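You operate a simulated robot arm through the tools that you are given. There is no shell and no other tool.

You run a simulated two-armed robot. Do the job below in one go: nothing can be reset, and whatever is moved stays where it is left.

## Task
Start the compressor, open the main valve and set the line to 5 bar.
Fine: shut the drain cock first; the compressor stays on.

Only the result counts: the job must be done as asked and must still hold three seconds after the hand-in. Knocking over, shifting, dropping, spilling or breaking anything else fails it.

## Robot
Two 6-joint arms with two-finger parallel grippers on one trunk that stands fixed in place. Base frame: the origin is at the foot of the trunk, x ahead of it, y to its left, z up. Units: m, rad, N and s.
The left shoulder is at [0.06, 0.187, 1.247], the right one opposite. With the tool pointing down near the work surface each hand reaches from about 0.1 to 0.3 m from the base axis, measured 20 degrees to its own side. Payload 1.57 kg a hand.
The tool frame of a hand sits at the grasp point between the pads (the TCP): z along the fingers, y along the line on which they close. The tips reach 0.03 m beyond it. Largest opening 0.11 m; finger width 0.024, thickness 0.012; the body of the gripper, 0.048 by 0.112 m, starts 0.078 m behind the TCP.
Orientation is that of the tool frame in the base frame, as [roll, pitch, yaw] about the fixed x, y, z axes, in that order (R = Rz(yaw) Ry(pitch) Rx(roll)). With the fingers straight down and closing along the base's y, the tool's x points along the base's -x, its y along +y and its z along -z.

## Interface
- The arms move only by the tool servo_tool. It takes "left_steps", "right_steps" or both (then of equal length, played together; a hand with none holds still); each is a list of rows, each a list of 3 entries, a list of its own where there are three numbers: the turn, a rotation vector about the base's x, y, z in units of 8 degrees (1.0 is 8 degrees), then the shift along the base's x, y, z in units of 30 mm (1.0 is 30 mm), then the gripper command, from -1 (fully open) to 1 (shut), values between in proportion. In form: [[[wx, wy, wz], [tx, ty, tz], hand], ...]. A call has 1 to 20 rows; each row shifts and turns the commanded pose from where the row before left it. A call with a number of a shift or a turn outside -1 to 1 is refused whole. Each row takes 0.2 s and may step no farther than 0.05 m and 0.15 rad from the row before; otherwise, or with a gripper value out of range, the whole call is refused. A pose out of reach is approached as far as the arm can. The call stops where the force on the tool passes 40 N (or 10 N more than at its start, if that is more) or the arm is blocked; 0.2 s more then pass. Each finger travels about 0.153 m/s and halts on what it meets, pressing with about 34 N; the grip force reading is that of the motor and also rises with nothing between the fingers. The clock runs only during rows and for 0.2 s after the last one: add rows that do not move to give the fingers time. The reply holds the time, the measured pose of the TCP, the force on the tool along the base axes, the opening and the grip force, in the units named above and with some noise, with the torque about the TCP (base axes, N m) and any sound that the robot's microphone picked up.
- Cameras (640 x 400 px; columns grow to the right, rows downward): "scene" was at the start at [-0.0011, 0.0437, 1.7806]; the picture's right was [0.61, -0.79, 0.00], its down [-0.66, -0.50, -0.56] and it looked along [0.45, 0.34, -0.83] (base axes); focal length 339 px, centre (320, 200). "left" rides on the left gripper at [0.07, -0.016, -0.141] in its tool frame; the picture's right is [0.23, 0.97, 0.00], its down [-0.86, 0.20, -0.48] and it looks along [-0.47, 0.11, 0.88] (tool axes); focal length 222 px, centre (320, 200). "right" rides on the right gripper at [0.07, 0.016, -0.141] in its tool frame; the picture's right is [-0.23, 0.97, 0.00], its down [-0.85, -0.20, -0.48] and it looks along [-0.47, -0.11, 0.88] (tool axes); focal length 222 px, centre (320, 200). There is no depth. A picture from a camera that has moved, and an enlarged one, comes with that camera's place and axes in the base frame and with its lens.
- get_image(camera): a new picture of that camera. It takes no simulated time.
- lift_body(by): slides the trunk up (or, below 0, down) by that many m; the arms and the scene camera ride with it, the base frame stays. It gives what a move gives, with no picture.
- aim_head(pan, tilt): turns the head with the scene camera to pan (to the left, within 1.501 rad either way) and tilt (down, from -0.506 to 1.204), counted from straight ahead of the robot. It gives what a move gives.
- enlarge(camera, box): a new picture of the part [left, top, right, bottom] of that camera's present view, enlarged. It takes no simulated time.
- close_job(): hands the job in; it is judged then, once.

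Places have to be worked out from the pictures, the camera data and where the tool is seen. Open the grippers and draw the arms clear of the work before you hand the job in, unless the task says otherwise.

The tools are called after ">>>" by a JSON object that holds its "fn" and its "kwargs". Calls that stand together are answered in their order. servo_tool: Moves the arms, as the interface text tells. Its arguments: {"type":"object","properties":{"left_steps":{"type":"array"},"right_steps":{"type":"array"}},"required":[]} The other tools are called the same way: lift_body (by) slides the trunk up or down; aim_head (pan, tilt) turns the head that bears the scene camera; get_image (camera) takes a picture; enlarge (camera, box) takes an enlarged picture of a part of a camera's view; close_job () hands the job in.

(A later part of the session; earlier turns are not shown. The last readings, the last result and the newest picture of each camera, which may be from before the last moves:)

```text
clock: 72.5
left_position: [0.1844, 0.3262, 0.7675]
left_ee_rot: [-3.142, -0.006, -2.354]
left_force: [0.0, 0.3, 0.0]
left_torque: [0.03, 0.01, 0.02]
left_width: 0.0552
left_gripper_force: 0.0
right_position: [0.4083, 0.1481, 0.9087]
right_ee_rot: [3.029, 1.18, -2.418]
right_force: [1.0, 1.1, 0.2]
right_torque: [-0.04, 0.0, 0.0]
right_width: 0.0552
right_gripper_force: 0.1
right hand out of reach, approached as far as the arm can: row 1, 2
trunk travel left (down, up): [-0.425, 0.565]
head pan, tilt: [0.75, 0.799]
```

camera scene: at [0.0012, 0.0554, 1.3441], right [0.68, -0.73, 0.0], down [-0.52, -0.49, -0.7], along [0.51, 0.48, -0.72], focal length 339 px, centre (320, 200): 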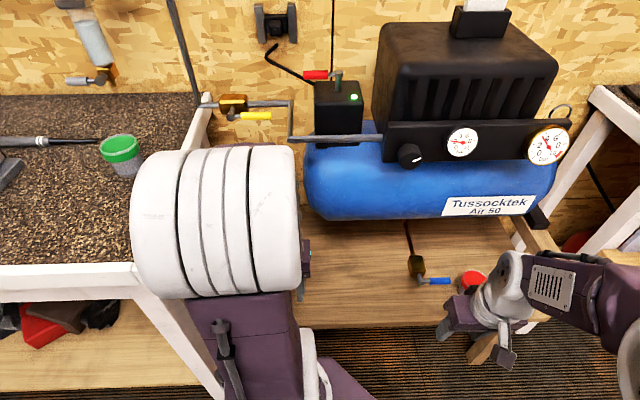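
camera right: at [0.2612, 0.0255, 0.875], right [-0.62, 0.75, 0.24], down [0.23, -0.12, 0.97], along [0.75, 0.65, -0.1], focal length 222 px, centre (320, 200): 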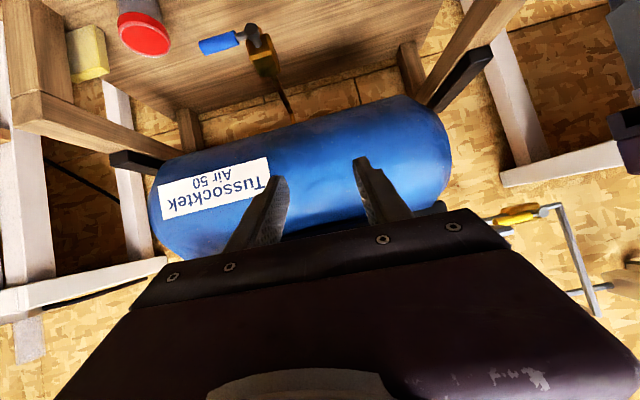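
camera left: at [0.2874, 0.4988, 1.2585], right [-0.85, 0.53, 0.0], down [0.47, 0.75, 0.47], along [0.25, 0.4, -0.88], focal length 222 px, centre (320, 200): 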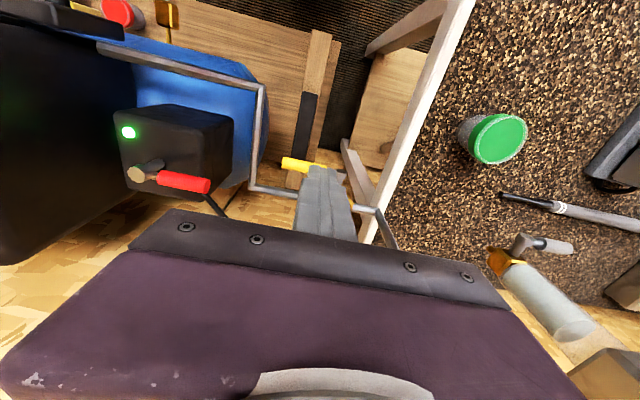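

The near limit again; lowering the trunk another 0.12 m gives the arm more room for a level tool at this distance.

>>> {"fn": "lift_body", "kwargs": {"by": -0.12}}

>>> {"fn": "servo_tool", "kwargs": {"right_steps": [[[0.3, -0.3, 0], [0, 0, 0.8], 0.0], [[0.3, -0.3, 0], [0, 0, 0.8], 0.0], [[0.3, -0.3, 0], [0, 0, 0.8], 0.0]]}}

>>> {"fn": "get_image", "kwargs": {"camera": "scene"}}

>>> {"fn": "get_image", "kwargs": {"camera": "right"}}

```text
clock: 74.0
left_position: [0.1855, 0.3263, 0.6493]
left_ee_rot: [-3.14, -0.007, -2.356]
left_force: [-0.2, 0.7, -0.2]
left_torque: [0.02, 0.03, 0.01]
left_width: 0.055
left_gripper_force: 0.0
right_position: [0.4092, 0.1469, 0.7878]
right_ee_rot: [3.029, 1.181, -2.42]
right_force: [-0.8, 0.3, 0.2]
right_torque: [0.02, -0.01, 0.02]
right_width: 0.055
right_gripper_force: 0.1
trunk travel left (down, up): [-0.305, 0.685]
head pan, tilt: [0.75, 0.799]
```

```text
clock: 74.8
left_position: [0.1857, 0.3276, 0.6483]
left_ee_rot: [-3.14, -0.007, -2.356]
left_force: [0.2, -0.3, 0.2]
left_torque: [0.0, -0.01, -0.02]
left_width: 0.0552
left_gripper_force: 0.0
right_position: [0.4091, 0.1471, 0.8596]
right_ee_rot: [2.974, 1.355, -2.471]
right_force: [-0.1, -0.1, -0.1]
right_torque: [0.0, -0.01, -0.03]
right_width: 0.0554
right_gripper_force: 0.1
trunk travel left (down, up): [-0.305, 0.685]
head pan, tilt: [0.75, 0.799]
```

```text
taken
camera scene: at [0.0011, 0.0553, 1.224], right [0.68, -0.73, 0.0], down [-0.52, -0.49, -0.7], along [0.51, 0.48, -0.72], focal length 339 px, centre (320, 200)
```

scene: 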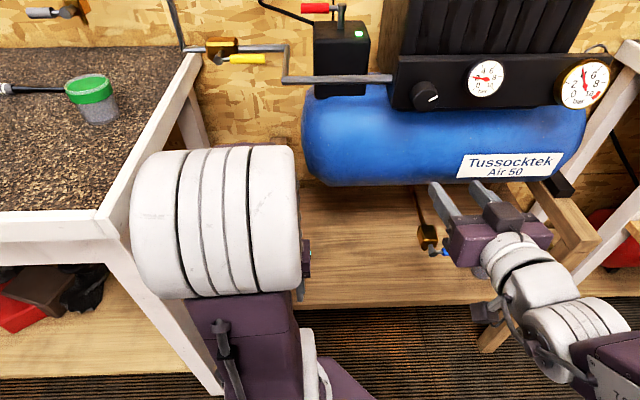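

```text
taken
camera right: at [0.2937, 0.0464, 0.822], right [-0.68, 0.68, 0.26], down [-0.02, -0.37, 0.93], along [0.73, 0.63, 0.27], focal length 222 px, centre (320, 200)
```

right: 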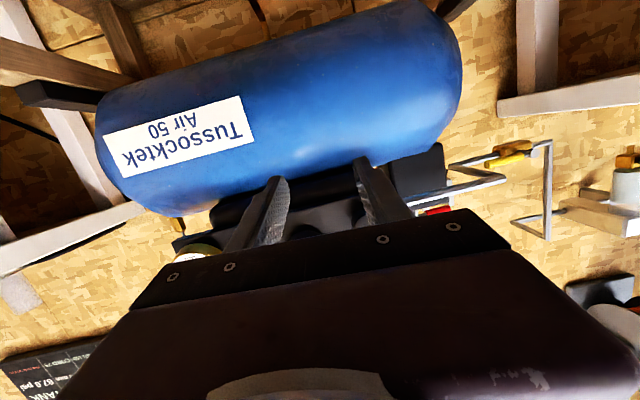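

Reachable and free. Now I align the tool exactly level along n, at knob height (a 0.1436, z 0.952) with TCP n≈0.42.

>>> {"fn": "servo_tool", "kwargs": {"right_steps": [[[0.3, -0.42, -0.137], [-0.088, 0.4025, 0.77], 0.0], [[0.3, -0.42, -0.137], [-0.088, 0.4025, 0.77], 0.0], [[0.3, -0.42, -0.137], [-0.088, 0.4025, 0.77], 0.0], [[0, 0, 0], [-0.088, 0.4025, 0.77], 0.0]]}}

>>> {"fn": "get_image", "kwargs": {"camera": "right"}}

>>> {"fn": "get_image", "kwargs": {"camera": "scene"}}

```text
clock: 75.8
left_position: [0.1847, 0.3271, 0.6502]
left_ee_rot: [-3.138, -0.006, -2.356]
left_force: [-0.2, -0.6, 0.2]
left_torque: [0.05, 0.0, -0.01]
left_width: 0.0548
left_gripper_force: 0.0
right_position: [0.4415, 0.1343, 0.9462]
right_ee_rot: [-1.774, 1.568, -0.99]
right_force: [-0.4, -0.3, -0.3]
right_torque: [-0.01, 0.0, 0.02]
right_width: 0.0549
right_gripper_force: 0.1
right hand out of reach, approached as far as the arm can: row 1, 2, 3, 4
trunk travel left (down, up): [-0.305, 0.685]
head pan, tilt: [0.75, 0.799]
```

```text
taken
camera right: at [0.3309, 0.0468, 0.8766], right [-0.69, 0.69, 0.22], down [-0.2, -0.48, 0.86], along [0.7, 0.55, 0.47], focal length 222 px, centre (320, 200)
```

right: 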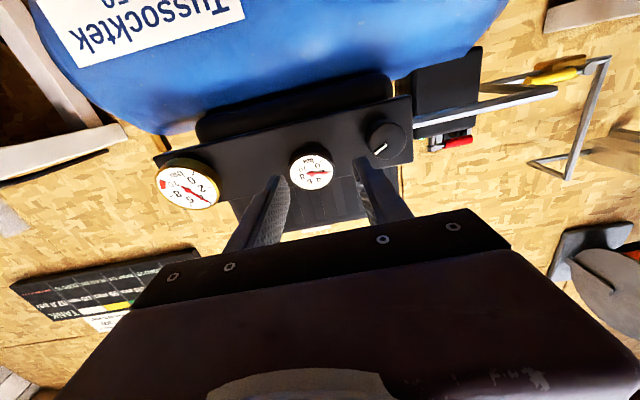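

```text
taken
camera scene: at [0.0009, 0.0554, 1.224], right [0.68, -0.73, 0.0], down [-0.52, -0.49, -0.7], along [0.51, 0.48, -0.72], focal length 339 px, centre (320, 200)
```

scene: 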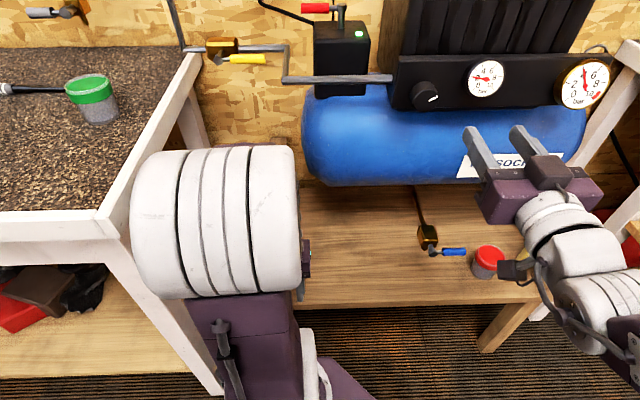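

The orientation is now exactly level along n, but the hand is 7 cm too far right (a 0.217, n 0.407). I try shifting left in small steps with a little forward motion, watching for reach.

>>> {"fn": "servo_tool", "kwargs": {"right_steps": [[[0, 0, 0], [-0.236, 0.707, 0], 0.0], [[0, 0, 0], [-0.236, 0.707, 0], 0.0]]}}

```text
clock: 76.4
left_position: [0.1862, 0.3265, 0.6505]
left_ee_rot: [-3.141, -0.007, -2.356]
left_force: [-0.4, 0.5, -0.1]
left_torque: [-0.01, 0.01, 0.02]
left_width: 0.055
left_gripper_force: 0.1
right_position: [0.4474, 0.1417, 0.9506]
right_ee_rot: [-1.779, 1.565, -0.99]
right_force: [0.0, 0.5, -1.1]
right_torque: [0.01, 0.02, 0.0]
right_width: 0.0548
right_gripper_force: 0.0
right hand out of reach, approached as far as the arm can: row 1, 2
trunk travel left (down, up): [-0.305, 0.685]
head pan, tilt: [0.75, 0.799]
```

The right arm can't come further left with this heading (its inward limit). A better way: use the left hand like a wrench from above, leaning back ~30°, gripping the knob across its sides and swinging about the knob axis. First I fold the right hand down and away to its own side.

>>> {"fn": "servo_tool", "kwargs": {"right_steps": [[[-0.663, 0.663, 0], [0.094, -0.471, -0.333], 0.0], [[-0.663, 0.663, 0], [0.094, -0.471, -0.333], 0.0], [[-0.663, 0.663, 0], [0.094, -0.471, -0.333], 0.0], [[-0.663, 0.663, 0], [0.094, -0.471, -0.333], 0.0]]}}

```text
clock: 77.4
left_position: [0.1846, 0.3271, 0.6496]
left_ee_rot: [-3.14, -0.007, -2.355]
left_force: [0.1, 1.1, 1.7]
left_torque: [0.01, 0.02, 0.01]
left_width: 0.055
left_gripper_force: 0.0
right_position: [0.4553, 0.0937, 0.9148]
right_ee_rot: [-3.138, 1.103, -2.346]
right_force: [-0.1, -0.1, -0.5]
right_torque: [-0.02, -0.02, -0.01]
right_width: 0.0551
right_gripper_force: 0.0
right hand out of reach, approached as far as the arm can: row 3
trunk travel left (down, up): [-0.305, 0.685]
head pan, tilt: [0.75, 0.799]
```

That works. I continue folding it down and drawing it back to the right.

>>> {"fn": "servo_tool", "kwargs": {"right_steps": [[[-0.663, 0.663, 0], [0.0, -0.707, 0], 0.0], [[-0.663, 0.663, 0], [0.0, -0.707, 0], 0.0], [[-0.663, 0.663, 0], [-0.2, -0.707, 0], 0.0], [[-0.663, 0.663, 0], [-0.4, -0.7, 0], 0.0], [[-0.663, 0.663, 0], [-0.4, -0.7, 0], 0.0], [[-0.663, 0.663, 0], [-0.4, -0.7, 0], 0.0], [[-0.663, 0.663, 0], [-0.4, -0.7, 0], 0.0], [[-0.5, 0.5, 0], [-0.4, -0.7, 0], 0.0]]}}

>>> {"fn": "get_image", "kwargs": {"camera": "scene"}}

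>>> {"fn": "enlarge", "kwargs": {"camera": "scene", "box": [390, 40, 630, 140]}}

```text
clock: 79.2
left_position: [0.1849, 0.3264, 0.6501]
left_ee_rot: [-3.138, -0.007, -2.355]
left_force: [-0.1, 0.5, -0.1]
left_torque: [-0.01, -0.02, -0.01]
left_width: 0.0548
left_gripper_force: 0.1
right_position: [0.3887, -0.0751, 0.914]
right_ee_rot: [3.134, 0.085, -2.352]
right_force: [0.0, 0.7, 0.0]
right_torque: [0.02, 0.02, -0.02]
right_width: 0.0552
right_gripper_force: 0.0
trunk travel left (down, up): [-0.305, 0.685]
head pan, tilt: [0.75, 0.799]
```

```text
taken
camera scene: at [0.0012, 0.0552, 1.2241], right [0.68, -0.73, 0.0], down [-0.52, -0.49, -0.7], along [0.51, 0.48, -0.72], focal length 339 px, centre (320, 200)
```

scene: 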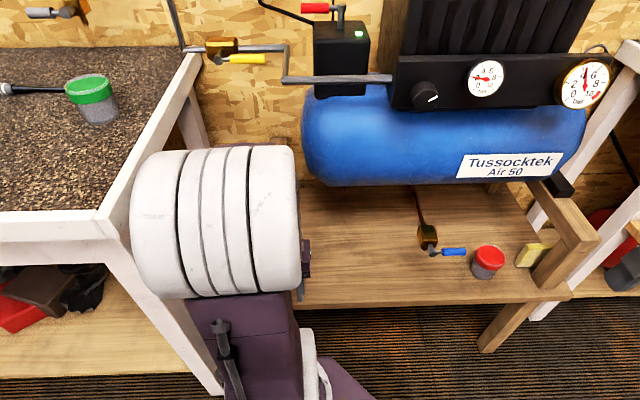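

```text
2.67 times, centred on (510, 90) of scene
camera zoom: at [0.0012, 0.0552, 1.2241], right [0.68, -0.73, 0.0], down [-0.52, -0.49, -0.7], along [0.51, 0.48, -0.72], focal length 905 px, centre (-187, 493)
```

zoom: 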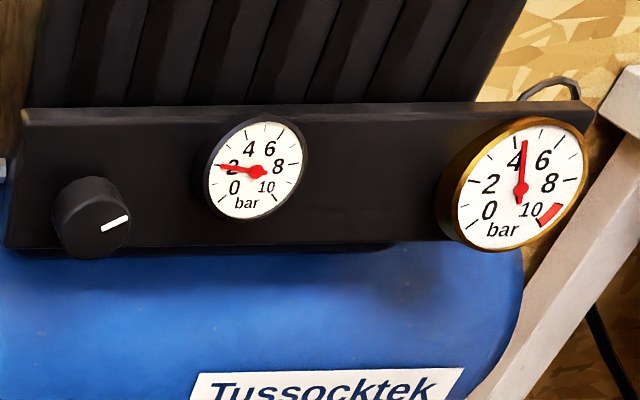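

Tank ≈4.5 bar, line steady at 2.0. I park the right hand further back, raise the trunk 0.2 m, then bring the left hand (tool down) in front of the knob.

>>> {"fn": "servo_tool", "kwargs": {"right_steps": [[[0, 0, 0], [-0.67, -0.95, 0], 0.0], [[0, 0, 0], [-0.67, -0.95, 0], 0.0], [[0, 0, 0], [-0.67, -0.95, 0], 0.0], [[0, 0, 0], [-0.67, -0.95, 0], 0.0]]}}

>>> {"fn": "lift_body", "kwargs": {"by": 0.2}}

>>> {"fn": "servo_tool", "kwargs": {"left_steps": [[[0, 0, 0], [0.833, -0.608, 0.5], -0.1], [[0, 0, 0], [0.833, -0.608, 0.5], -0.1], [[0, 0, 0], [0.833, -0.608, 0.5], -0.1], [[0, 0, 0], [0.833, -0.608, 0.5], -0.1], [[0, 0, 0], [0.833, -0.608, 0.5], -0.1], [[0, 0, 0], [0.833, -0.608, 0.5], -0.1], [[0, 0, 0], [0.833, -0.608, 0.5], -0.1], [[0, 0, 0], [0.833, -0.608, 0.5], -0.1]]}}

>>> {"fn": "get_image", "kwargs": {"camera": "scene"}}

>>> {"fn": "get_image", "kwargs": {"camera": "left"}}

```text
clock: 80.2
left_position: [0.1855, 0.3258, 0.6505]
left_ee_rot: [-3.141, -0.004, -2.357]
left_force: [0.6, -0.1, 0.1]
left_torque: [-0.03, 0.03, 0.0]
left_width: 0.0549
left_gripper_force: 0.1
right_position: [0.3071, -0.1894, 0.9142]
right_ee_rot: [3.134, 0.091, -2.349]
right_force: [-0.7, 0.2, -0.5]
right_torque: [-0.01, -0.03, 0.03]
right_width: 0.055
right_gripper_force: 0.0
trunk travel left (down, up): [-0.305, 0.685]
head pan, tilt: [0.75, 0.799]
```

```text
clock: 82.4
left_position: [0.1846, 0.3269, 0.8488]
left_ee_rot: [-3.14, -0.008, -2.356]
left_force: [-0.3, 0.1, -0.2]
left_torque: [0.0, 0.01, 0.03]
left_width: 0.0553
left_gripper_force: 0.1
right_position: [0.3079, -0.1879, 1.1145]
right_ee_rot: [3.133, 0.085, -2.352]
right_force: [0.0, -1.3, 0.1]
right_torque: [-0.03, 0.04, 0.01]
right_width: 0.0553
right_gripper_force: 0.0
trunk travel left (down, up): [-0.505, 0.485]
head pan, tilt: [0.75, 0.799]
```

```text
clock: 84.2
left_position: [0.3865, 0.1809, 0.9689]
left_ee_rot: [-3.141, -0.005, -2.357]
left_force: [0.1, -0.4, -0.5]
left_torque: [0.0, 0.01, 0.02]
left_width: 0.0604
left_gripper_force: 0.0
right_position: [0.3092, -0.1903, 1.1134]
right_ee_rot: [3.134, 0.086, -2.352]
right_force: [0.6, -0.5, 0.2]
right_torque: [0.02, 0.02, -0.02]
right_width: 0.0551
right_gripper_force: 0.0
trunk travel left (down, up): [-0.505, 0.485]
head pan, tilt: [0.75, 0.799]
```

```text
taken
camera scene: at [0.0021, 0.0548, 1.4241], right [0.68, -0.73, 0.0], down [-0.52, -0.49, -0.7], along [0.51, 0.48, -0.72], focal length 339 px, centre (320, 200)
```

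scene: 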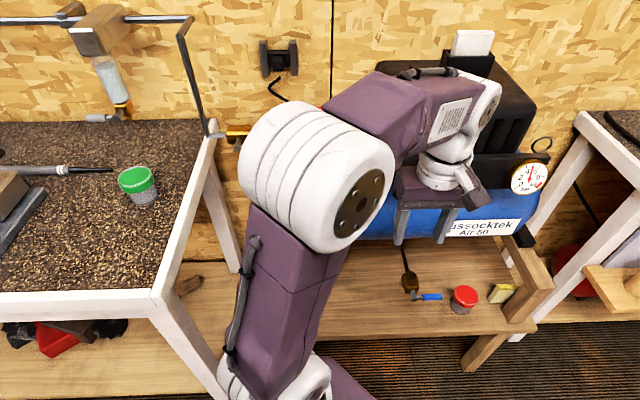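

```text
taken
camera left: at [0.3481, 0.1203, 1.1113], right [-0.85, 0.53, 0.0], down [0.47, 0.75, 0.47], along [0.25, 0.4, -0.88], focal length 222 px, centre (320, 200)
```

left: 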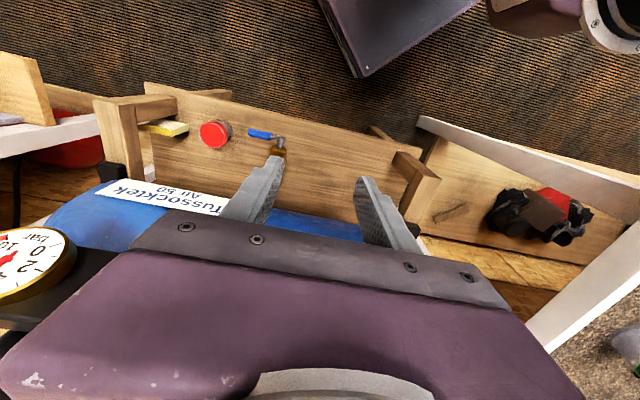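

The left hand is in front of the knob, tool down. Now I lean it back (tips forward) in steps, checking for reach.

>>> {"fn": "servo_tool", "kwargs": {"left_steps": [[[0.663, -0.663, 0], [0, 0, 0], -0.1], [[0.663, -0.663, 0], [0, 0, 0], -0.1]]}}

```text
clock: 84.8
left_position: [0.3843, 0.1802, 0.9698]
left_ee_rot: [-3.14, 0.257, -2.356]
left_force: [-1.0, -0.1, 0.7]
left_torque: [0.02, -0.03, 0.0]
left_width: 0.0604
left_gripper_force: 0.1
right_position: [0.3074, -0.1893, 1.114]
right_ee_rot: [3.136, 0.087, -2.351]
right_force: [0.0, 0.3, -0.1]
right_torque: [0.01, 0.05, -0.01]
right_width: 0.055
right_gripper_force: 0.0
trunk travel left (down, up): [-0.505, 0.485]
head pan, tilt: [0.75, 0.799]
```

Fine so far. Two more lean steps while adjusting the height to the knob axis.

>>> {"fn": "servo_tool", "kwargs": {"left_steps": [[[0.663, -0.663, 0], [0, 0, -0.1], -0.1], [[0.663, -0.663, 0], [0, 0, -0.1], -0.1]]}}

>>> {"fn": "get_image", "kwargs": {"camera": "left"}}

>>> {"fn": "get_image", "kwargs": {"camera": "scene"}}

```text
clock: 85.4
left_position: [0.3858, 0.1811, 0.9643]
left_ee_rot: [-3.14, 0.519, -2.356]
left_force: [-1.4, -0.3, -0.6]
left_torque: [0.04, -0.01, 0.02]
left_width: 0.0607
left_gripper_force: 0.0
right_position: [0.3085, -0.1885, 1.1142]
right_ee_rot: [3.135, 0.088, -2.352]
right_force: [-1.0, -0.1, 0.8]
right_torque: [-0.02, -0.01, -0.02]
right_width: 0.0551
right_gripper_force: 0.1
trunk travel left (down, up): [-0.505, 0.485]
head pan, tilt: [0.75, 0.799]
```

```text
taken
camera left: at [0.3034, 0.0778, 1.052], right [-0.83, 0.55, -0.11], down [0.22, 0.5, 0.84], along [0.52, 0.67, -0.53], focal length 222 px, centre (320, 200)
```

left: 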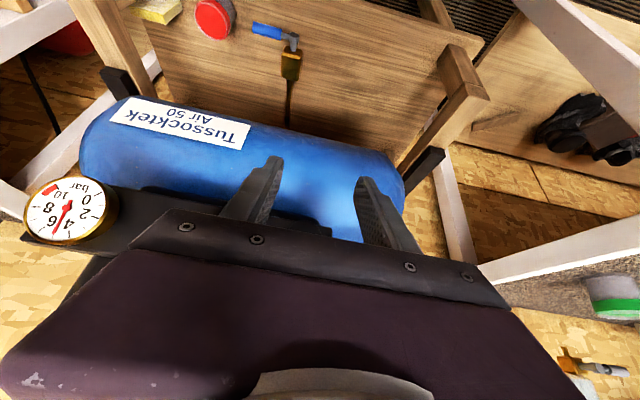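

```text
taken
camera scene: at [0.0013, 0.0553, 1.4241], right [0.68, -0.73, 0.0], down [-0.52, -0.49, -0.7], along [0.51, 0.48, -0.72], focal length 339 px, centre (320, 200)
```

scene: 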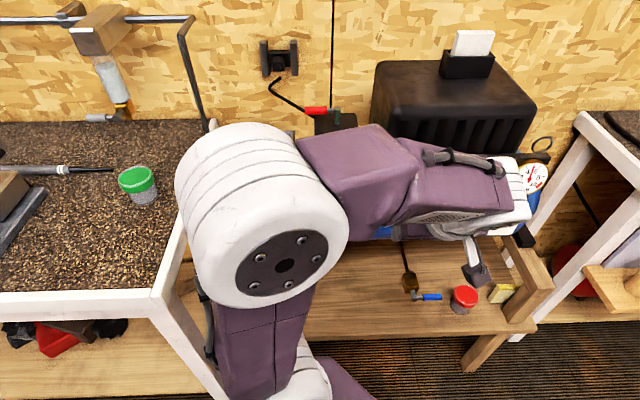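

Reachable with the 30° lean. Now I roll the hand 30° counter-clockwise about the knob axis (so there is room for a clockwise stroke) and set TCP height to 0.952.

>>> {"fn": "servo_tool", "kwargs": {"left_steps": [[[-0.663, -0.663, 0], [0, 0, -0.1], -0.1], [[-0.663, -0.663, 0], [0, 0, -0.1], -0.1], [[-0.663, -0.663, 0], [0, 0, -0.1], -0.1], [[-0.663, -0.663, 0], [0, 0, -0.1], -0.1]]}}

>>> {"fn": "get_image", "kwargs": {"camera": "left"}}

>>> {"fn": "get_image", "kwargs": {"camera": "scene"}}

```text
clock: 86.4
left_position: [0.3845, 0.1811, 0.9515]
left_ee_rot: [-2.551, 0.443, -2.08]
left_force: [-0.4, 0.7, -0.4]
left_torque: [0.02, 0.02, -0.01]
left_width: 0.0604
left_gripper_force: 0.2
right_position: [0.3079, -0.188, 1.1145]
right_ee_rot: [3.137, 0.086, -2.351]
right_force: [0.2, -0.1, -0.2]
right_torque: [0.0, -0.01, 0.01]
right_width: 0.0549
right_gripper_force: 0.0
trunk travel left (down, up): [-0.505, 0.485]
head pan, tilt: [0.75, 0.799]
```

```text
taken
camera left: at [0.2703, 0.1108, 1.0358], right [-0.69, 0.42, -0.59], down [-0.06, 0.78, 0.63], along [0.72, 0.47, -0.52], focal length 222 px, centre (320, 200)
```

left: 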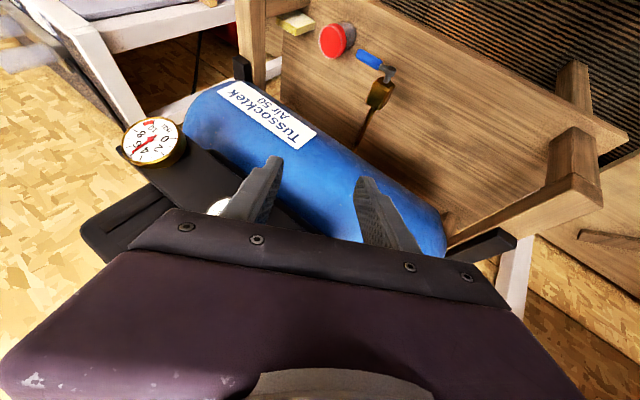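

```text
taken
camera scene: at [0.0008, 0.0555, 1.4241], right [0.68, -0.73, 0.0], down [-0.52, -0.49, -0.7], along [0.51, 0.48, -0.72], focal length 339 px, centre (320, 200)
```

scene: 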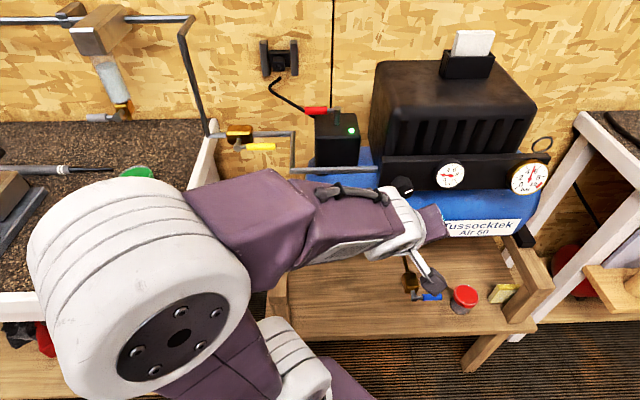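

The hand is on the knob's axis (a 0.1438, z 0.9515), rolled 30°, and the line gauge is visible. I advance along n in steps so the fingers straddle the knob.

>>> {"fn": "servo_tool", "kwargs": {"left_steps": [[[0, 0, 0], [0.55, 0.55, 0], -0.1], [[0, 0, 0], [0.55, 0.55, 0], -0.1], [[0, 0, 0], [0.55, 0.55, 0], -0.1]]}}

>>> {"fn": "get_image", "kwargs": {"camera": "left"}}

>>> {"fn": "enlarge", "kwargs": {"camera": "scene", "box": [360, 140, 560, 260]}}

```text
clock: 87.2
left_position: [0.4365, 0.2289, 0.9517]
left_ee_rot: [-2.555, 0.442, -2.078]
left_force: [0.8, 0.1, 0.6]
left_torque: [-0.01, -0.01, 0.02]
left_width: 0.0607
left_gripper_force: 0.1
right_position: [0.3085, -0.1881, 1.1147]
right_ee_rot: [3.134, 0.087, -2.351]
right_force: [1.1, 0.9, -0.6]
right_torque: [0.0, -0.03, 0.0]
right_width: 0.0552
right_gripper_force: 0.1
trunk travel left (down, up): [-0.505, 0.485]
head pan, tilt: [0.75, 0.799]
```

```text
taken
camera left: at [0.3209, 0.1602, 1.0354], right [-0.7, 0.42, -0.59], down [-0.06, 0.78, 0.63], along [0.72, 0.47, -0.52], focal length 222 px, centre (320, 200)
```

left: 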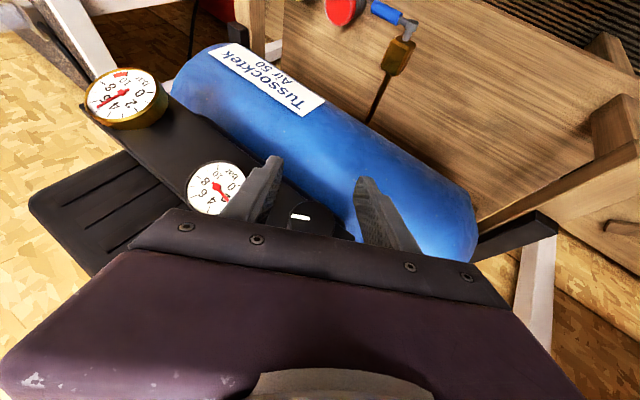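

```text
3.20 times, centred on (460, 200) of scene
camera zoom: at [0.002, 0.0557, 1.424], right [0.68, -0.73, 0.0], down [-0.52, -0.49, -0.7], along [0.51, 0.48, -0.72], focal length 1086 px, centre (-128, 200)
```

zoom: 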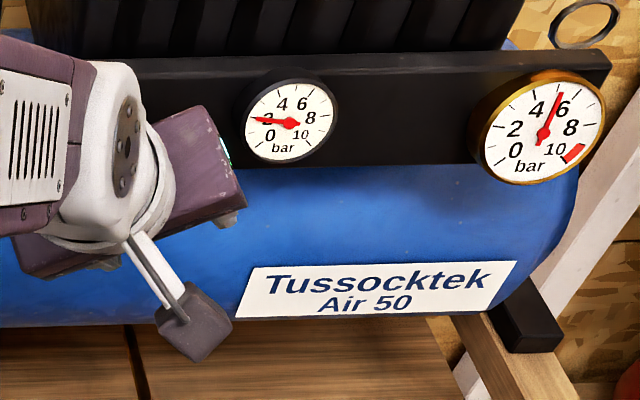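

The wrist camera shows the knob (white mark) between the fingers, with both gauges in view: tank ≈5.6, line 2.0. I advance the last 4.7 cm to straddle the knob.

>>> {"fn": "servo_tool", "kwargs": {"left_steps": [[[0, 0, 0], [0.36, 0.39, 0], -0.1], [[0, 0, 0], [0.36, 0.39, 0], -0.1], [[0, 0, 0], [0.36, 0.39, 0], -0.1]]}}

>>> {"fn": "get_image", "kwargs": {"camera": "left"}}

```text
clock: 88.0
left_position: [0.4669, 0.2646, 0.9512]
left_ee_rot: [-2.553, 0.442, -2.08]
left_force: [-0.2, 0.9, 0.3]
left_torque: [0.0, 0.02, 0.03]
left_width: 0.0606
left_gripper_force: 0.0
right_position: [0.3086, -0.189, 1.114]
right_ee_rot: [3.136, 0.087, -2.35]
right_force: [0.5, -0.5, 0.4]
right_torque: [-0.02, 0.02, 0.0]
right_width: 0.0552
right_gripper_force: 0.0
trunk travel left (down, up): [-0.505, 0.485]
head pan, tilt: [0.75, 0.799]
```

```text
taken
camera left: at [0.3524, 0.1956, 1.0356], right [-0.7, 0.42, -0.58], down [-0.06, 0.78, 0.63], along [0.72, 0.47, -0.52], focal length 222 px, centre (320, 200)
```

left: 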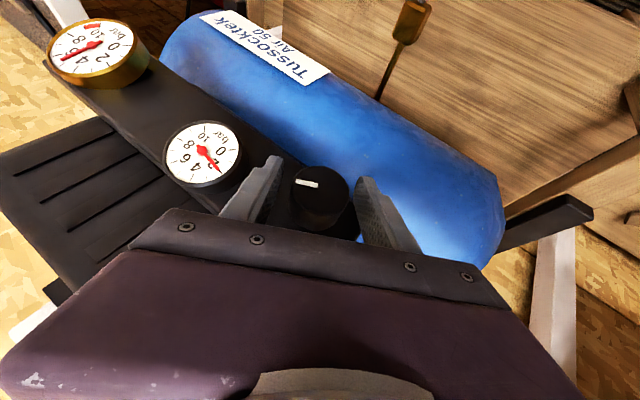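

The knob is exactly centred between the fingers (TCP n 0.517, a 0.143, z 0.951). I close the gripper on it.

>>> {"fn": "servo_tool", "kwargs": {"left_steps": [[[0, 0, 0], [0, 0, 0], 0.5], [[0, 0, 0], [0, 0, 0], 1.0], [[0, 0, 0], [0, 0, 0], 1.0]]}}

>>> {"fn": "get_image", "kwargs": {"camera": "left"}}

```text
clock: 88.8
left_position: [0.4668, 0.2652, 0.9524]
left_ee_rot: [-2.553, 0.444, -2.079]
left_force: [3.3, -0.2, 1.9]
left_torque: [0.08, -0.08, -0.2]
left_width: 0.0411
left_gripper_force: 45.0
right_position: [0.3084, -0.1893, 1.1141]
right_ee_rot: [3.133, 0.088, -2.351]
right_force: [0.1, -0.2, 0.5]
right_torque: [0.0, 0.01, -0.04]
right_width: 0.0552
right_gripper_force: 0.0
trunk travel left (down, up): [-0.505, 0.485]
head pan, tilt: [0.75, 0.799]
```

```text
taken
camera left: at [0.3524, 0.1952, 1.0359], right [-0.7, 0.42, -0.59], down [-0.06, 0.78, 0.63], along [0.72, 0.47, -0.51], focal length 222 px, centre (320, 200)
```

left: 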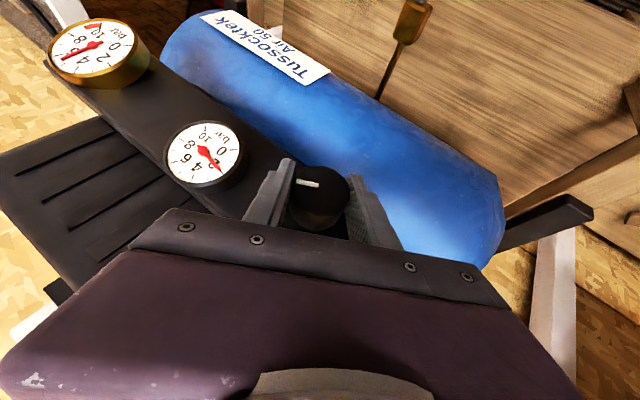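

The knob is held (width 41 mm). I turn it 15° clockwise about n and read the line gauge.

>>> {"fn": "servo_tool", "kwargs": {"left_steps": [[[0.663, 0.663, 0], [0, 0, 0], 1.0], [[0.663, 0.663, 0], [0, 0, 0], 1.0], [[0, 0, 0], [0, 0, 0], 1.0], [[0, 0, 0], [0, 0, 0], 1.0]]}}

>>> {"fn": "get_image", "kwargs": {"camera": "left"}}

>>> {"fn": "enlarge", "kwargs": {"camera": "scene", "box": [420, 140, 560, 210]}}

```text
clock: 89.8
left_position: [0.4671, 0.2658, 0.9524]
left_ee_rot: [-2.839, 0.499, -2.21]
left_force: [5.7, 6.1, 8.8]
left_torque: [0.19, -0.21, -0.28]
left_width: 0.0414
left_gripper_force: 45.0
right_position: [0.3082, -0.1872, 1.1146]
right_ee_rot: [3.136, 0.088, -2.351]
right_force: [0.4, -0.4, 0.8]
right_torque: [-0.01, 0.01, 0.0]
right_width: 0.055
right_gripper_force: 0.0
trunk travel left (down, up): [-0.505, 0.485]
head pan, tilt: [0.75, 0.799]
```

```text
taken
camera left: at [0.3686, 0.1795, 1.041], right [-0.78, 0.51, -0.36], down [0.07, 0.65, 0.76], along [0.62, 0.57, -0.54], focal length 222 px, centre (320, 200)
```

left: 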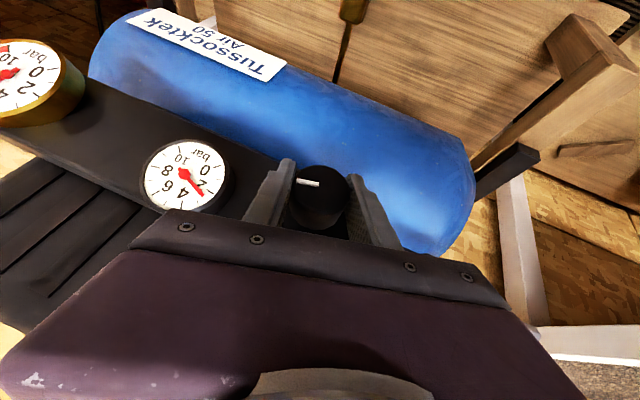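

```text
4.57 times, centred on (490, 175) of scene
camera zoom: at [0.0011, 0.0561, 1.4241], right [0.68, -0.73, 0.0], down [-0.52, -0.49, -0.7], along [0.51, 0.47, -0.72], focal length 1551 px, centre (-457, 314)
```

zoom: 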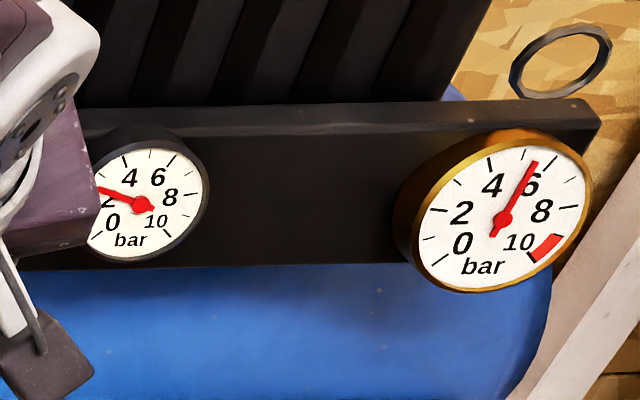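

15° clockwise raised the line to about 2.5 bar, so roughly 30° per bar. I continue the stroke by another 37.5°.

>>> {"fn": "servo_tool", "kwargs": {"left_steps": [[[0.663, 0.663, 0], [0, 0, 0], 1.0], [[0.663, 0.663, 0], [0, 0, 0], 1.0], [[0.663, 0.663, 0], [0, 0, 0], 1.0], [[0.663, 0.663, 0], [0, 0, 0], 1.0], [[0.663, 0.663, 0], [0, 0, 0], 1.0], [[0, 0, 0], [0, 0, 0], 1.0]]}}

>>> {"fn": "get_image", "kwargs": {"camera": "left"}}

>>> {"fn": "get_image", "kwargs": {"camera": "scene"}}

```text
clock: 91.2
left_position: [0.4677, 0.2639, 0.9528]
left_ee_rot: [2.698, 0.476, -2.572]
left_force: [7.7, 7.1, 17.7]
left_torque: [0.36, -0.38, -0.25]
left_width: 0.0411
left_gripper_force: 44.8
right_position: [0.3078, -0.189, 1.1145]
right_ee_rot: [3.136, 0.087, -2.352]
right_force: [0.0, -0.7, 0.0]
right_torque: [0.03, 0.01, 0.01]
right_width: 0.0553
right_gripper_force: 0.2
trunk travel left (down, up): [-0.505, 0.485]
head pan, tilt: [0.75, 0.799]
```

```text
taken
camera left: at [0.4084, 0.1397, 1.0271], right [-0.81, 0.53, 0.27], down [0.45, 0.26, 0.85], along [0.38, 0.81, -0.45], focal length 222 px, centre (320, 200)
```

left: 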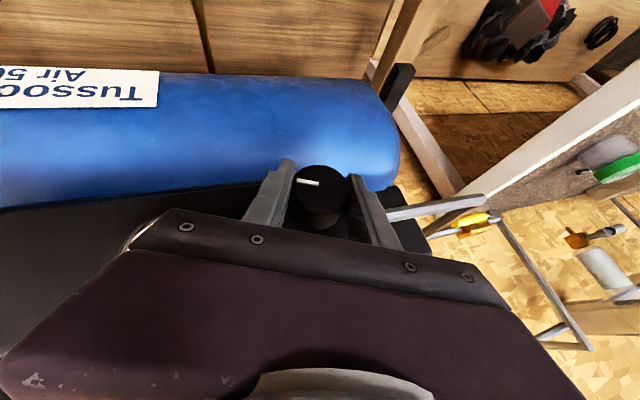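

```text
taken
camera scene: at [0.0007, 0.0556, 1.4241], right [0.68, -0.73, 0.0], down [-0.52, -0.49, -0.7], along [0.51, 0.48, -0.72], focal length 339 px, centre (320, 200)
```

scene: 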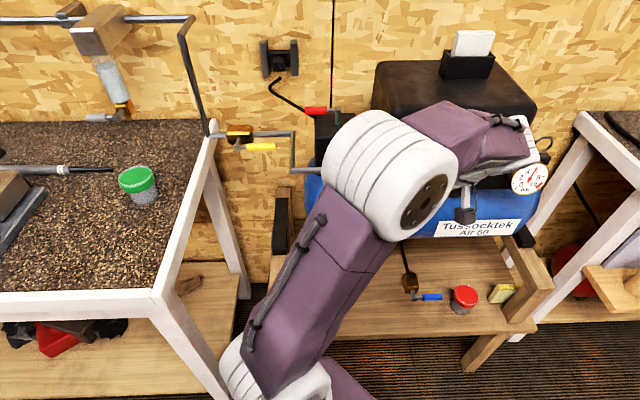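

No slip: the mark moves with the gripper; about 52° turned so far, expected ≈3.75 bar. I turn another 15° with slight relief upward, then look at the wall gauge by panning the head.

>>> {"fn": "servo_tool", "kwargs": {"left_steps": [[[0.663, 0.663, 0], [0, 0, 0.05], 1.0], [[0.663, 0.663, 0], [0, 0, 0.05], 1.0], [[0, 0, 0], [0, 0, 0], 1.0]]}}

>>> {"fn": "aim_head", "kwargs": {"pan": 1.25, "tilt": 0.35}}

>>> {"fn": "get_image", "kwargs": {"camera": "scene"}}

>>> {"fn": "get_image", "kwargs": {"camera": "left"}}

```text
clock: 92.0
left_position: [0.4669, 0.2666, 0.953]
left_ee_rot: [2.421, 0.397, -2.688]
left_force: [2.2, 4.5, -7.1]
left_torque: [0.31, -0.31, 0.37]
left_width: 0.0415
left_gripper_force: 45.1
right_position: [0.3081, -0.1872, 1.1139]
right_ee_rot: [3.134, 0.087, -2.35]
right_force: [0.0, -0.5, 0.1]
right_torque: [0.02, -0.04, 0.02]
right_width: 0.0549
right_gripper_force: 0.0
trunk travel left (down, up): [-0.505, 0.485]
head pan, tilt: [0.75, 0.799]
```

```text
clock: 92.9
left_position: [0.4661, 0.2658, 0.9522]
left_ee_rot: [2.422, 0.397, -2.687]
left_force: [-8.5, 0.0, -24.1]
left_torque: [-0.29, 0.31, 0.07]
left_width: 0.0414
left_gripper_force: 44.2
right_position: [0.3096, -0.188, 1.1138]
right_ee_rot: [3.135, 0.085, -2.352]
right_force: [0.2, -0.3, -0.7]
right_torque: [0.01, -0.02, 0.0]
right_width: 0.0551
right_gripper_force: 0.1
trunk travel left (down, up): [-0.505, 0.485]
head pan, tilt: [1.25, 0.351]
```

```text
taken
camera scene: at [-0.0271, 0.0903, 1.4633], right [0.95, -0.32, 0.0], down [-0.11, -0.33, -0.94], along [0.3, 0.89, -0.35], focal length 339 px, centre (320, 200)
```

scene: 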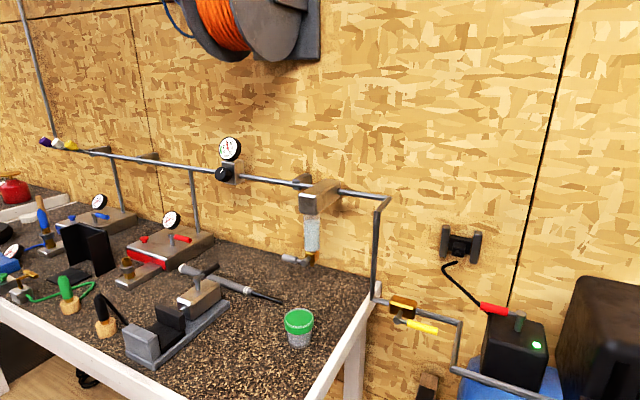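

```text
taken
camera left: at [0.4215, 0.1273, 1.0131], right [-0.73, 0.46, 0.5], down [0.61, 0.11, 0.78], along [0.3, 0.88, -0.36], focal length 222 px, centre (320, 200)
```

left: 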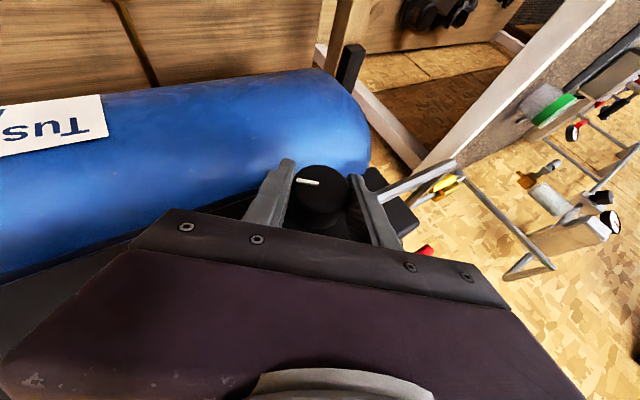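

>>> {"fn": "enlarge", "kwargs": {"camera": "scene", "box": [205, 130, 255, 185]}}

>>> {"fn": "enlarge", "kwargs": {"camera": "scene", "box": [20, 120, 210, 260]}}

```text
7.27 times, centred on (230, 158) of scene
camera zoom: at [-0.0271, 0.0903, 1.4633], right [0.95, -0.32, 0.0], down [-0.11, -0.33, -0.94], along [0.3, 0.89, -0.35], focal length 2468 px, centre (974, 509)
```

zoom: 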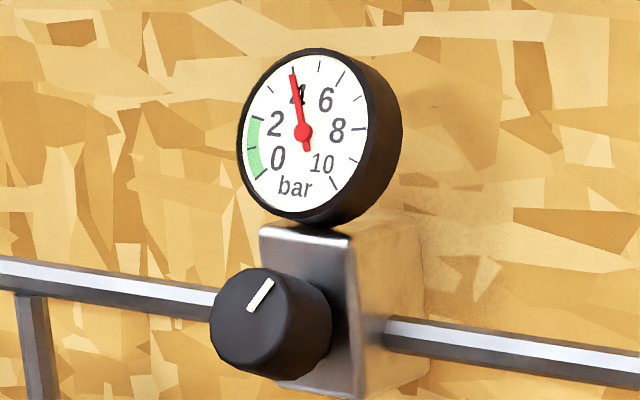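

```text
2.86 times, centred on (115, 190) of scene
camera zoom: at [-0.0271, 0.0903, 1.4633], right [0.95, -0.32, 0.0], down [-0.11, -0.33, -0.94], along [0.3, 0.89, -0.35], focal length 970 px, centre (906, 229)
```

zoom: 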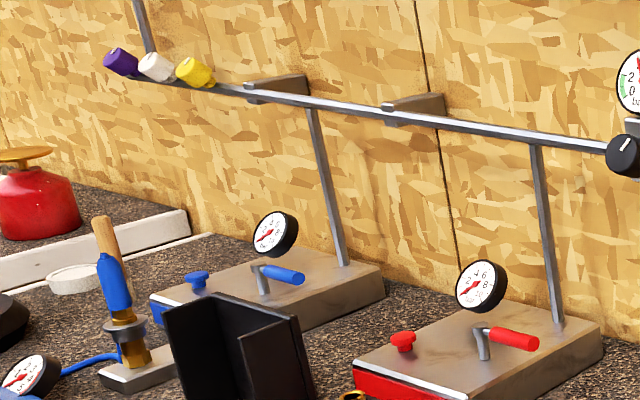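

The wall gauge follows and reads about 4 bar, so it tracks the same line. To finish with the gauge in view I release, roll the hand back counter-clockwise in place, and regrip.

>>> {"fn": "servo_tool", "kwargs": {"left_steps": [[[0, 0, 0], [0, 0, 0], -0.15], [[0, 0, 0], [0, 0, 0], -0.15], [[-0.663, -0.663, 0], [0, 0, 0], -0.15], [[-0.663, -0.663, 0], [0, 0, 0], -0.15], [[-0.663, -0.663, 0], [0, 0, 0], -0.15], [[-0.663, -0.663, 0], [0, 0, 0], -0.15], [[-0.663, -0.663, 0], [0, 0, 0], -0.15], [[-0.663, -0.663, 0], [0, 0, 0], -0.15], [[-0.663, -0.663, 0], [0, 0, 0], -0.15], [[-0.663, -0.663, 0], [0, 0, 0], -0.15], [[-0.663, -0.663, 0], [0, 0, 0], -0.15]]}}

>>> {"fn": "aim_head", "kwargs": {"pan": 0.75, "tilt": 0.799}}

>>> {"fn": "get_image", "kwargs": {"camera": "scene"}}

>>> {"fn": "enlarge", "kwargs": {"camera": "scene", "box": [400, 140, 560, 220]}}

>>> {"fn": "get_image", "kwargs": {"camera": "left"}}

```text
clock: 95.3
left_position: [0.4673, 0.2659, 0.9542]
left_ee_rot: [-2.554, 0.444, -2.08]
left_force: [0.3, 0.2, -0.3]
left_torque: [0.01, -0.01, -0.01]
left_width: 0.0636
left_gripper_force: 0.0
right_position: [0.3078, -0.1871, 1.114]
right_ee_rot: [3.136, 0.087, -2.35]
right_force: [0.7, -0.2, 0.0]
right_torque: [0.01, 0.01, 0.0]
right_width: 0.0551
right_gripper_force: 0.0
trunk travel left (down, up): [-0.505, 0.485]
head pan, tilt: [1.25, 0.351]
```

```text
clock: 96.2
left_position: [0.4679, 0.2642, 0.9543]
left_ee_rot: [-2.554, 0.442, -2.081]
left_force: [0.2, -0.7, 0.4]
left_torque: [0.04, -0.01, -0.05]
left_width: 0.0633
left_gripper_force: 0.1
right_position: [0.3075, -0.1886, 1.1144]
right_ee_rot: [3.135, 0.088, -2.35]
right_force: [0.1, -0.6, -0.6]
right_torque: [-0.01, 0.03, 0.02]
right_width: 0.0551
right_gripper_force: 0.0
trunk travel left (down, up): [-0.505, 0.485]
head pan, tilt: [0.75, 0.799]
```

```text
taken
camera scene: at [0.0012, 0.0555, 1.4241], right [0.68, -0.73, 0.0], down [-0.52, -0.49, -0.7], along [0.51, 0.48, -0.72], focal length 339 px, centre (320, 200)
```

scene: 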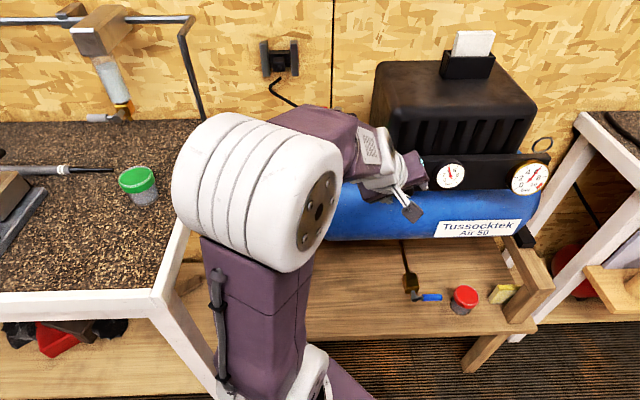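

```text
4.00 times, centred on (480, 180) of scene
camera zoom: at [0.0012, 0.0555, 1.4241], right [0.68, -0.73, 0.0], down [-0.52, -0.49, -0.7], along [0.51, 0.48, -0.72], focal length 1357 px, centre (-320, 280)
```

zoom: 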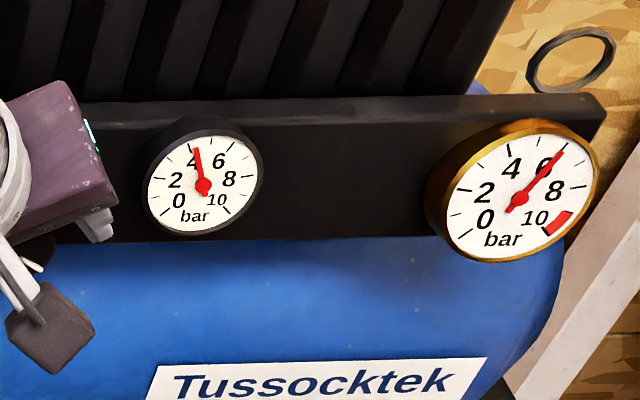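

```text
taken
camera left: at [0.3528, 0.1947, 1.039], right [-0.7, 0.42, -0.58], down [-0.06, 0.78, 0.63], along [0.72, 0.47, -0.52], focal length 222 px, centre (320, 200)
```

left: 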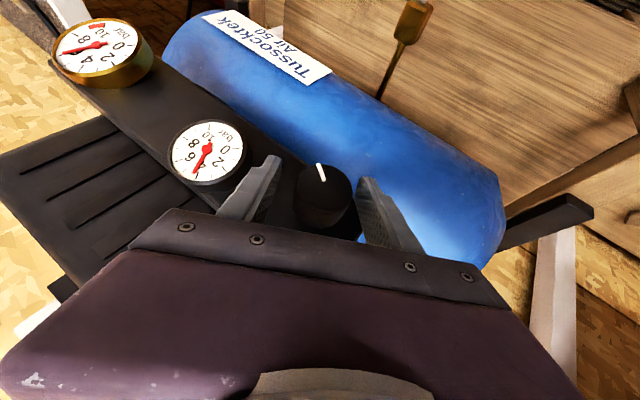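

Released; the line holds between 4 and 5 bar. I enlarge the line gauge strongly to read it exactly.

>>> {"fn": "enlarge", "kwargs": {"camera": "scene", "box": [430, 154, 470, 194]}}

>>> {"fn": "enlarge", "kwargs": {"camera": "left", "box": [160, 110, 260, 200]}}

```text
10.00 times, centred on (450, 174) of scene
camera zoom: at [0.0012, 0.0555, 1.4241], right [0.68, -0.73, 0.0], down [-0.52, -0.49, -0.7], along [0.51, 0.48, -0.72], focal length 3394 px, centre (-980, 460)
```

zoom: 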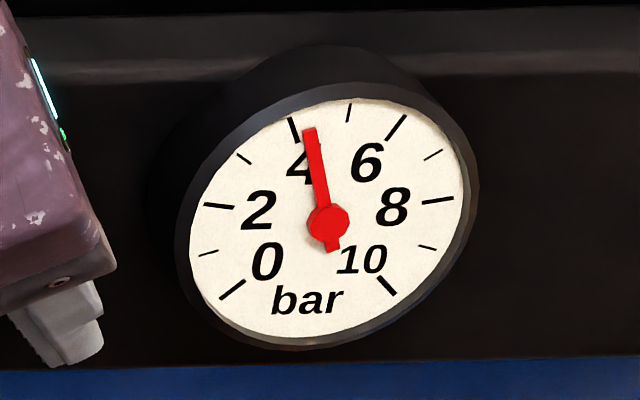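

```text
4.44 times, centred on (210, 155) of left
camera zoom: at [0.3528, 0.1947, 1.039], right [-0.7, 0.42, -0.58], down [-0.06, 0.78, 0.63], along [0.72, 0.47, -0.52], focal length 987 px, centre (809, 400)
```

zoom: 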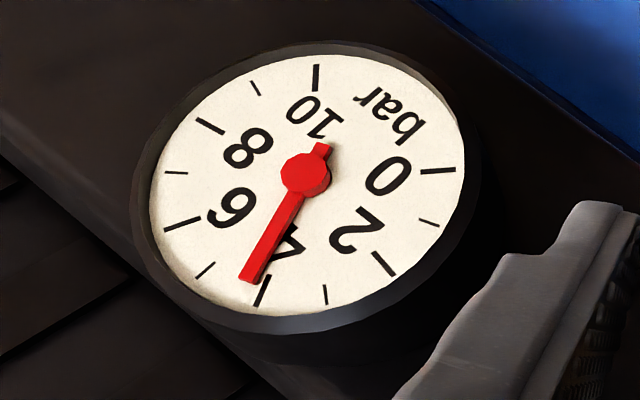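

Reading: 4.27 bar (needle about a quarter from the 4 to the 5 tick); 67.5° gave +2.27 bar, i.e. 30° per bar. I regrip and check for any nudge before turning ≈22° more.

>>> {"fn": "servo_tool", "kwargs": {"left_steps": [[[0, 0, 0], [0, 0, -0.06], 0.3], [[0, 0, 0], [0, 0, 0], 1.0], [[0, 0, 0], [0, 0, 0], 1.0], [[0, 0, 0], [0, 0, 0], 1.0]]}}

>>> {"fn": "enlarge", "kwargs": {"camera": "scene", "box": [430, 154, 470, 194]}}

>>> {"fn": "get_image", "kwargs": {"camera": "left"}}

```text
clock: 97.2
left_position: [0.4668, 0.2665, 0.953]
left_ee_rot: [-2.554, 0.441, -2.077]
left_force: [-3.1, 3.7, 0.9]
left_torque: [-0.09, 0.06, 0.4]
left_width: 0.0409
left_gripper_force: 45.2
right_position: [0.3076, -0.1874, 1.1145]
right_ee_rot: [3.136, 0.087, -2.35]
right_force: [-0.5, 0.1, 0.4]
right_torque: [0.0, 0.03, -0.03]
right_width: 0.0551
right_gripper_force: 0.2
trunk travel left (down, up): [-0.505, 0.485]
head pan, tilt: [0.75, 0.799]
```

```text
10.00 times, centred on (450, 174) of scene
camera zoom: at [0.0002, 0.056, 1.424], right [0.68, -0.73, 0.0], down [-0.52, -0.49, -0.7], along [0.51, 0.47, -0.72], focal length 3394 px, centre (-980, 460)
```

zoom: 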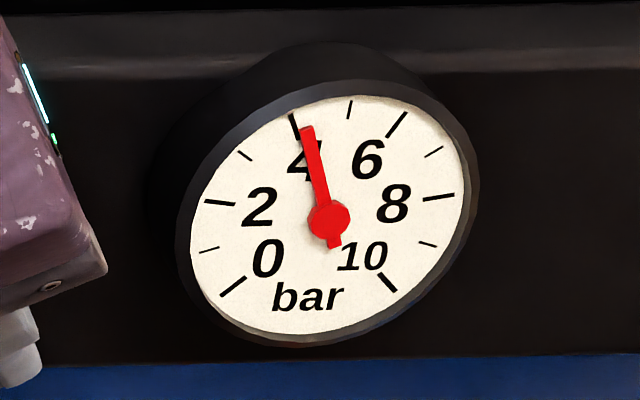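

```text
taken
camera left: at [0.3519, 0.1957, 1.0372], right [-0.7, 0.42, -0.59], down [-0.06, 0.78, 0.63], along [0.72, 0.47, -0.52], focal length 222 px, centre (320, 200)
```

left: 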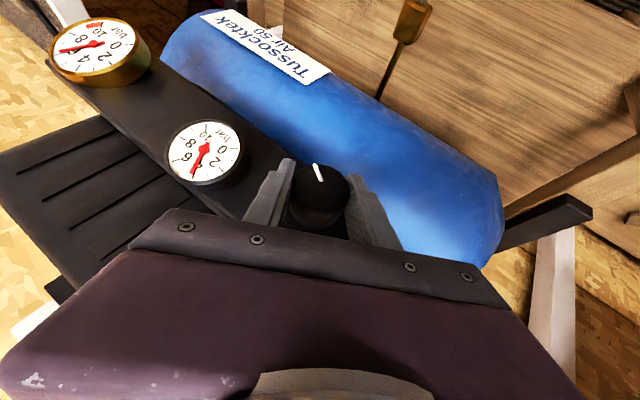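

Gripping nudged it to ~4.15. I turn 22.5° clockwise in steps and read again.

>>> {"fn": "servo_tool", "kwargs": {"left_steps": [[[0.663, 0.663, 0], [0, 0, 0], 1.0], [[0.663, 0.663, 0], [0, 0, 0], 1.0], [[0.663, 0.663, 0], [0, 0, 0], 1.0], [[0, 0, 0], [0, 0, 0], 1.0], [[0, 0, 0], [0, 0, 0], 1.0]]}}

>>> {"fn": "enlarge", "kwargs": {"camera": "scene", "box": [430, 154, 470, 194]}}

>>> {"fn": "enlarge", "kwargs": {"camera": "left", "box": [60, 100, 260, 240]}}

```text
clock: 98.4
left_position: [0.4679, 0.2656, 0.9531]
left_ee_rot: [-2.988, 0.516, -2.282]
left_force: [0.5, 7.3, 10.6]
left_torque: [0.43, -0.39, -0.1]
left_width: 0.041
left_gripper_force: 44.4
right_position: [0.3067, -0.1868, 1.1148]
right_ee_rot: [3.138, 0.089, -2.35]
right_force: [-0.2, -0.6, -0.5]
right_torque: [0.0, 0.0, -0.01]
right_width: 0.055
right_gripper_force: 0.0
trunk travel left (down, up): [-0.505, 0.485]
head pan, tilt: [0.75, 0.799]
```

```text
10.00 times, centred on (450, 174) of scene
camera zoom: at [-0.0001, 0.056, 1.424], right [0.68, -0.73, 0.0], down [-0.52, -0.49, -0.7], along [0.51, 0.47, -0.72], focal length 3394 px, centre (-980, 460)
```

zoom: 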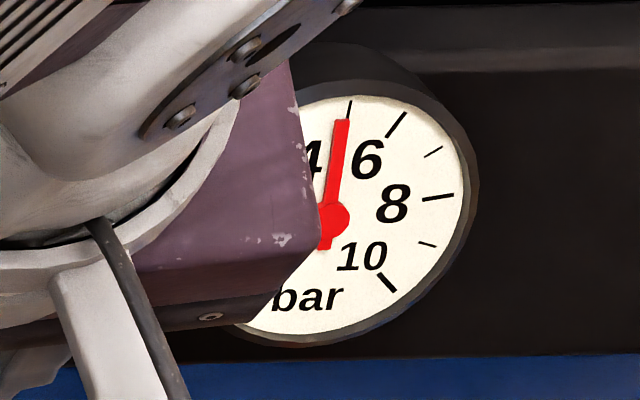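

```text
2.86 times, centred on (160, 170) of left
camera zoom: at [0.3768, 0.1713, 1.0426], right [-0.81, 0.53, -0.24], down [0.14, 0.58, 0.81], along [0.57, 0.62, -0.54], focal length 635 px, centre (777, 286)
```

zoom: 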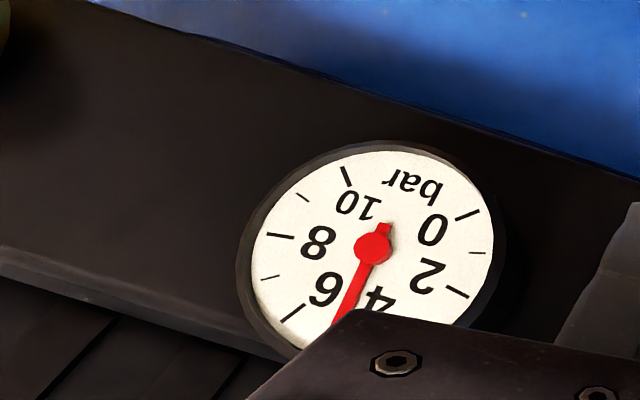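

Now about 4.85 bar. I add about 5° more and read again.

>>> {"fn": "servo_tool", "kwargs": {"left_steps": [[[0.442, 0.442, 0], [0, 0, 0], 1.0], [[0, 0, 0], [0, 0, 0], 1.0], [[0, 0, 0], [0, 0, 0], 1.0]]}}

>>> {"fn": "enlarge", "kwargs": {"camera": "scene", "box": [430, 154, 470, 194]}}

```text
clock: 99.2
left_position: [0.4666, 0.2668, 0.9516]
left_ee_rot: [-3.09, 0.518, -2.33]
left_force: [5.0, 7.7, 15.5]
left_torque: [0.09, -0.13, 0.09]
left_width: 0.0411
left_gripper_force: 45.4
right_position: [0.3071, -0.1876, 1.1148]
right_ee_rot: [3.138, 0.089, -2.351]
right_force: [-0.3, 0.1, -0.2]
right_torque: [-0.02, 0.0, -0.02]
right_width: 0.0552
right_gripper_force: 0.1
trunk travel left (down, up): [-0.505, 0.485]
head pan, tilt: [0.75, 0.799]
```

```text
10.00 times, centred on (450, 174) of scene
camera zoom: at [0.0003, 0.0558, 1.4241], right [0.68, -0.73, 0.0], down [-0.52, -0.49, -0.7], along [0.51, 0.48, -0.72], focal length 3394 px, centre (-980, 460)
```

zoom: 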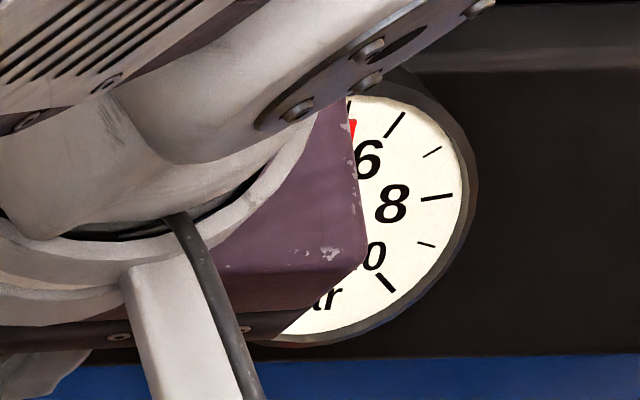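

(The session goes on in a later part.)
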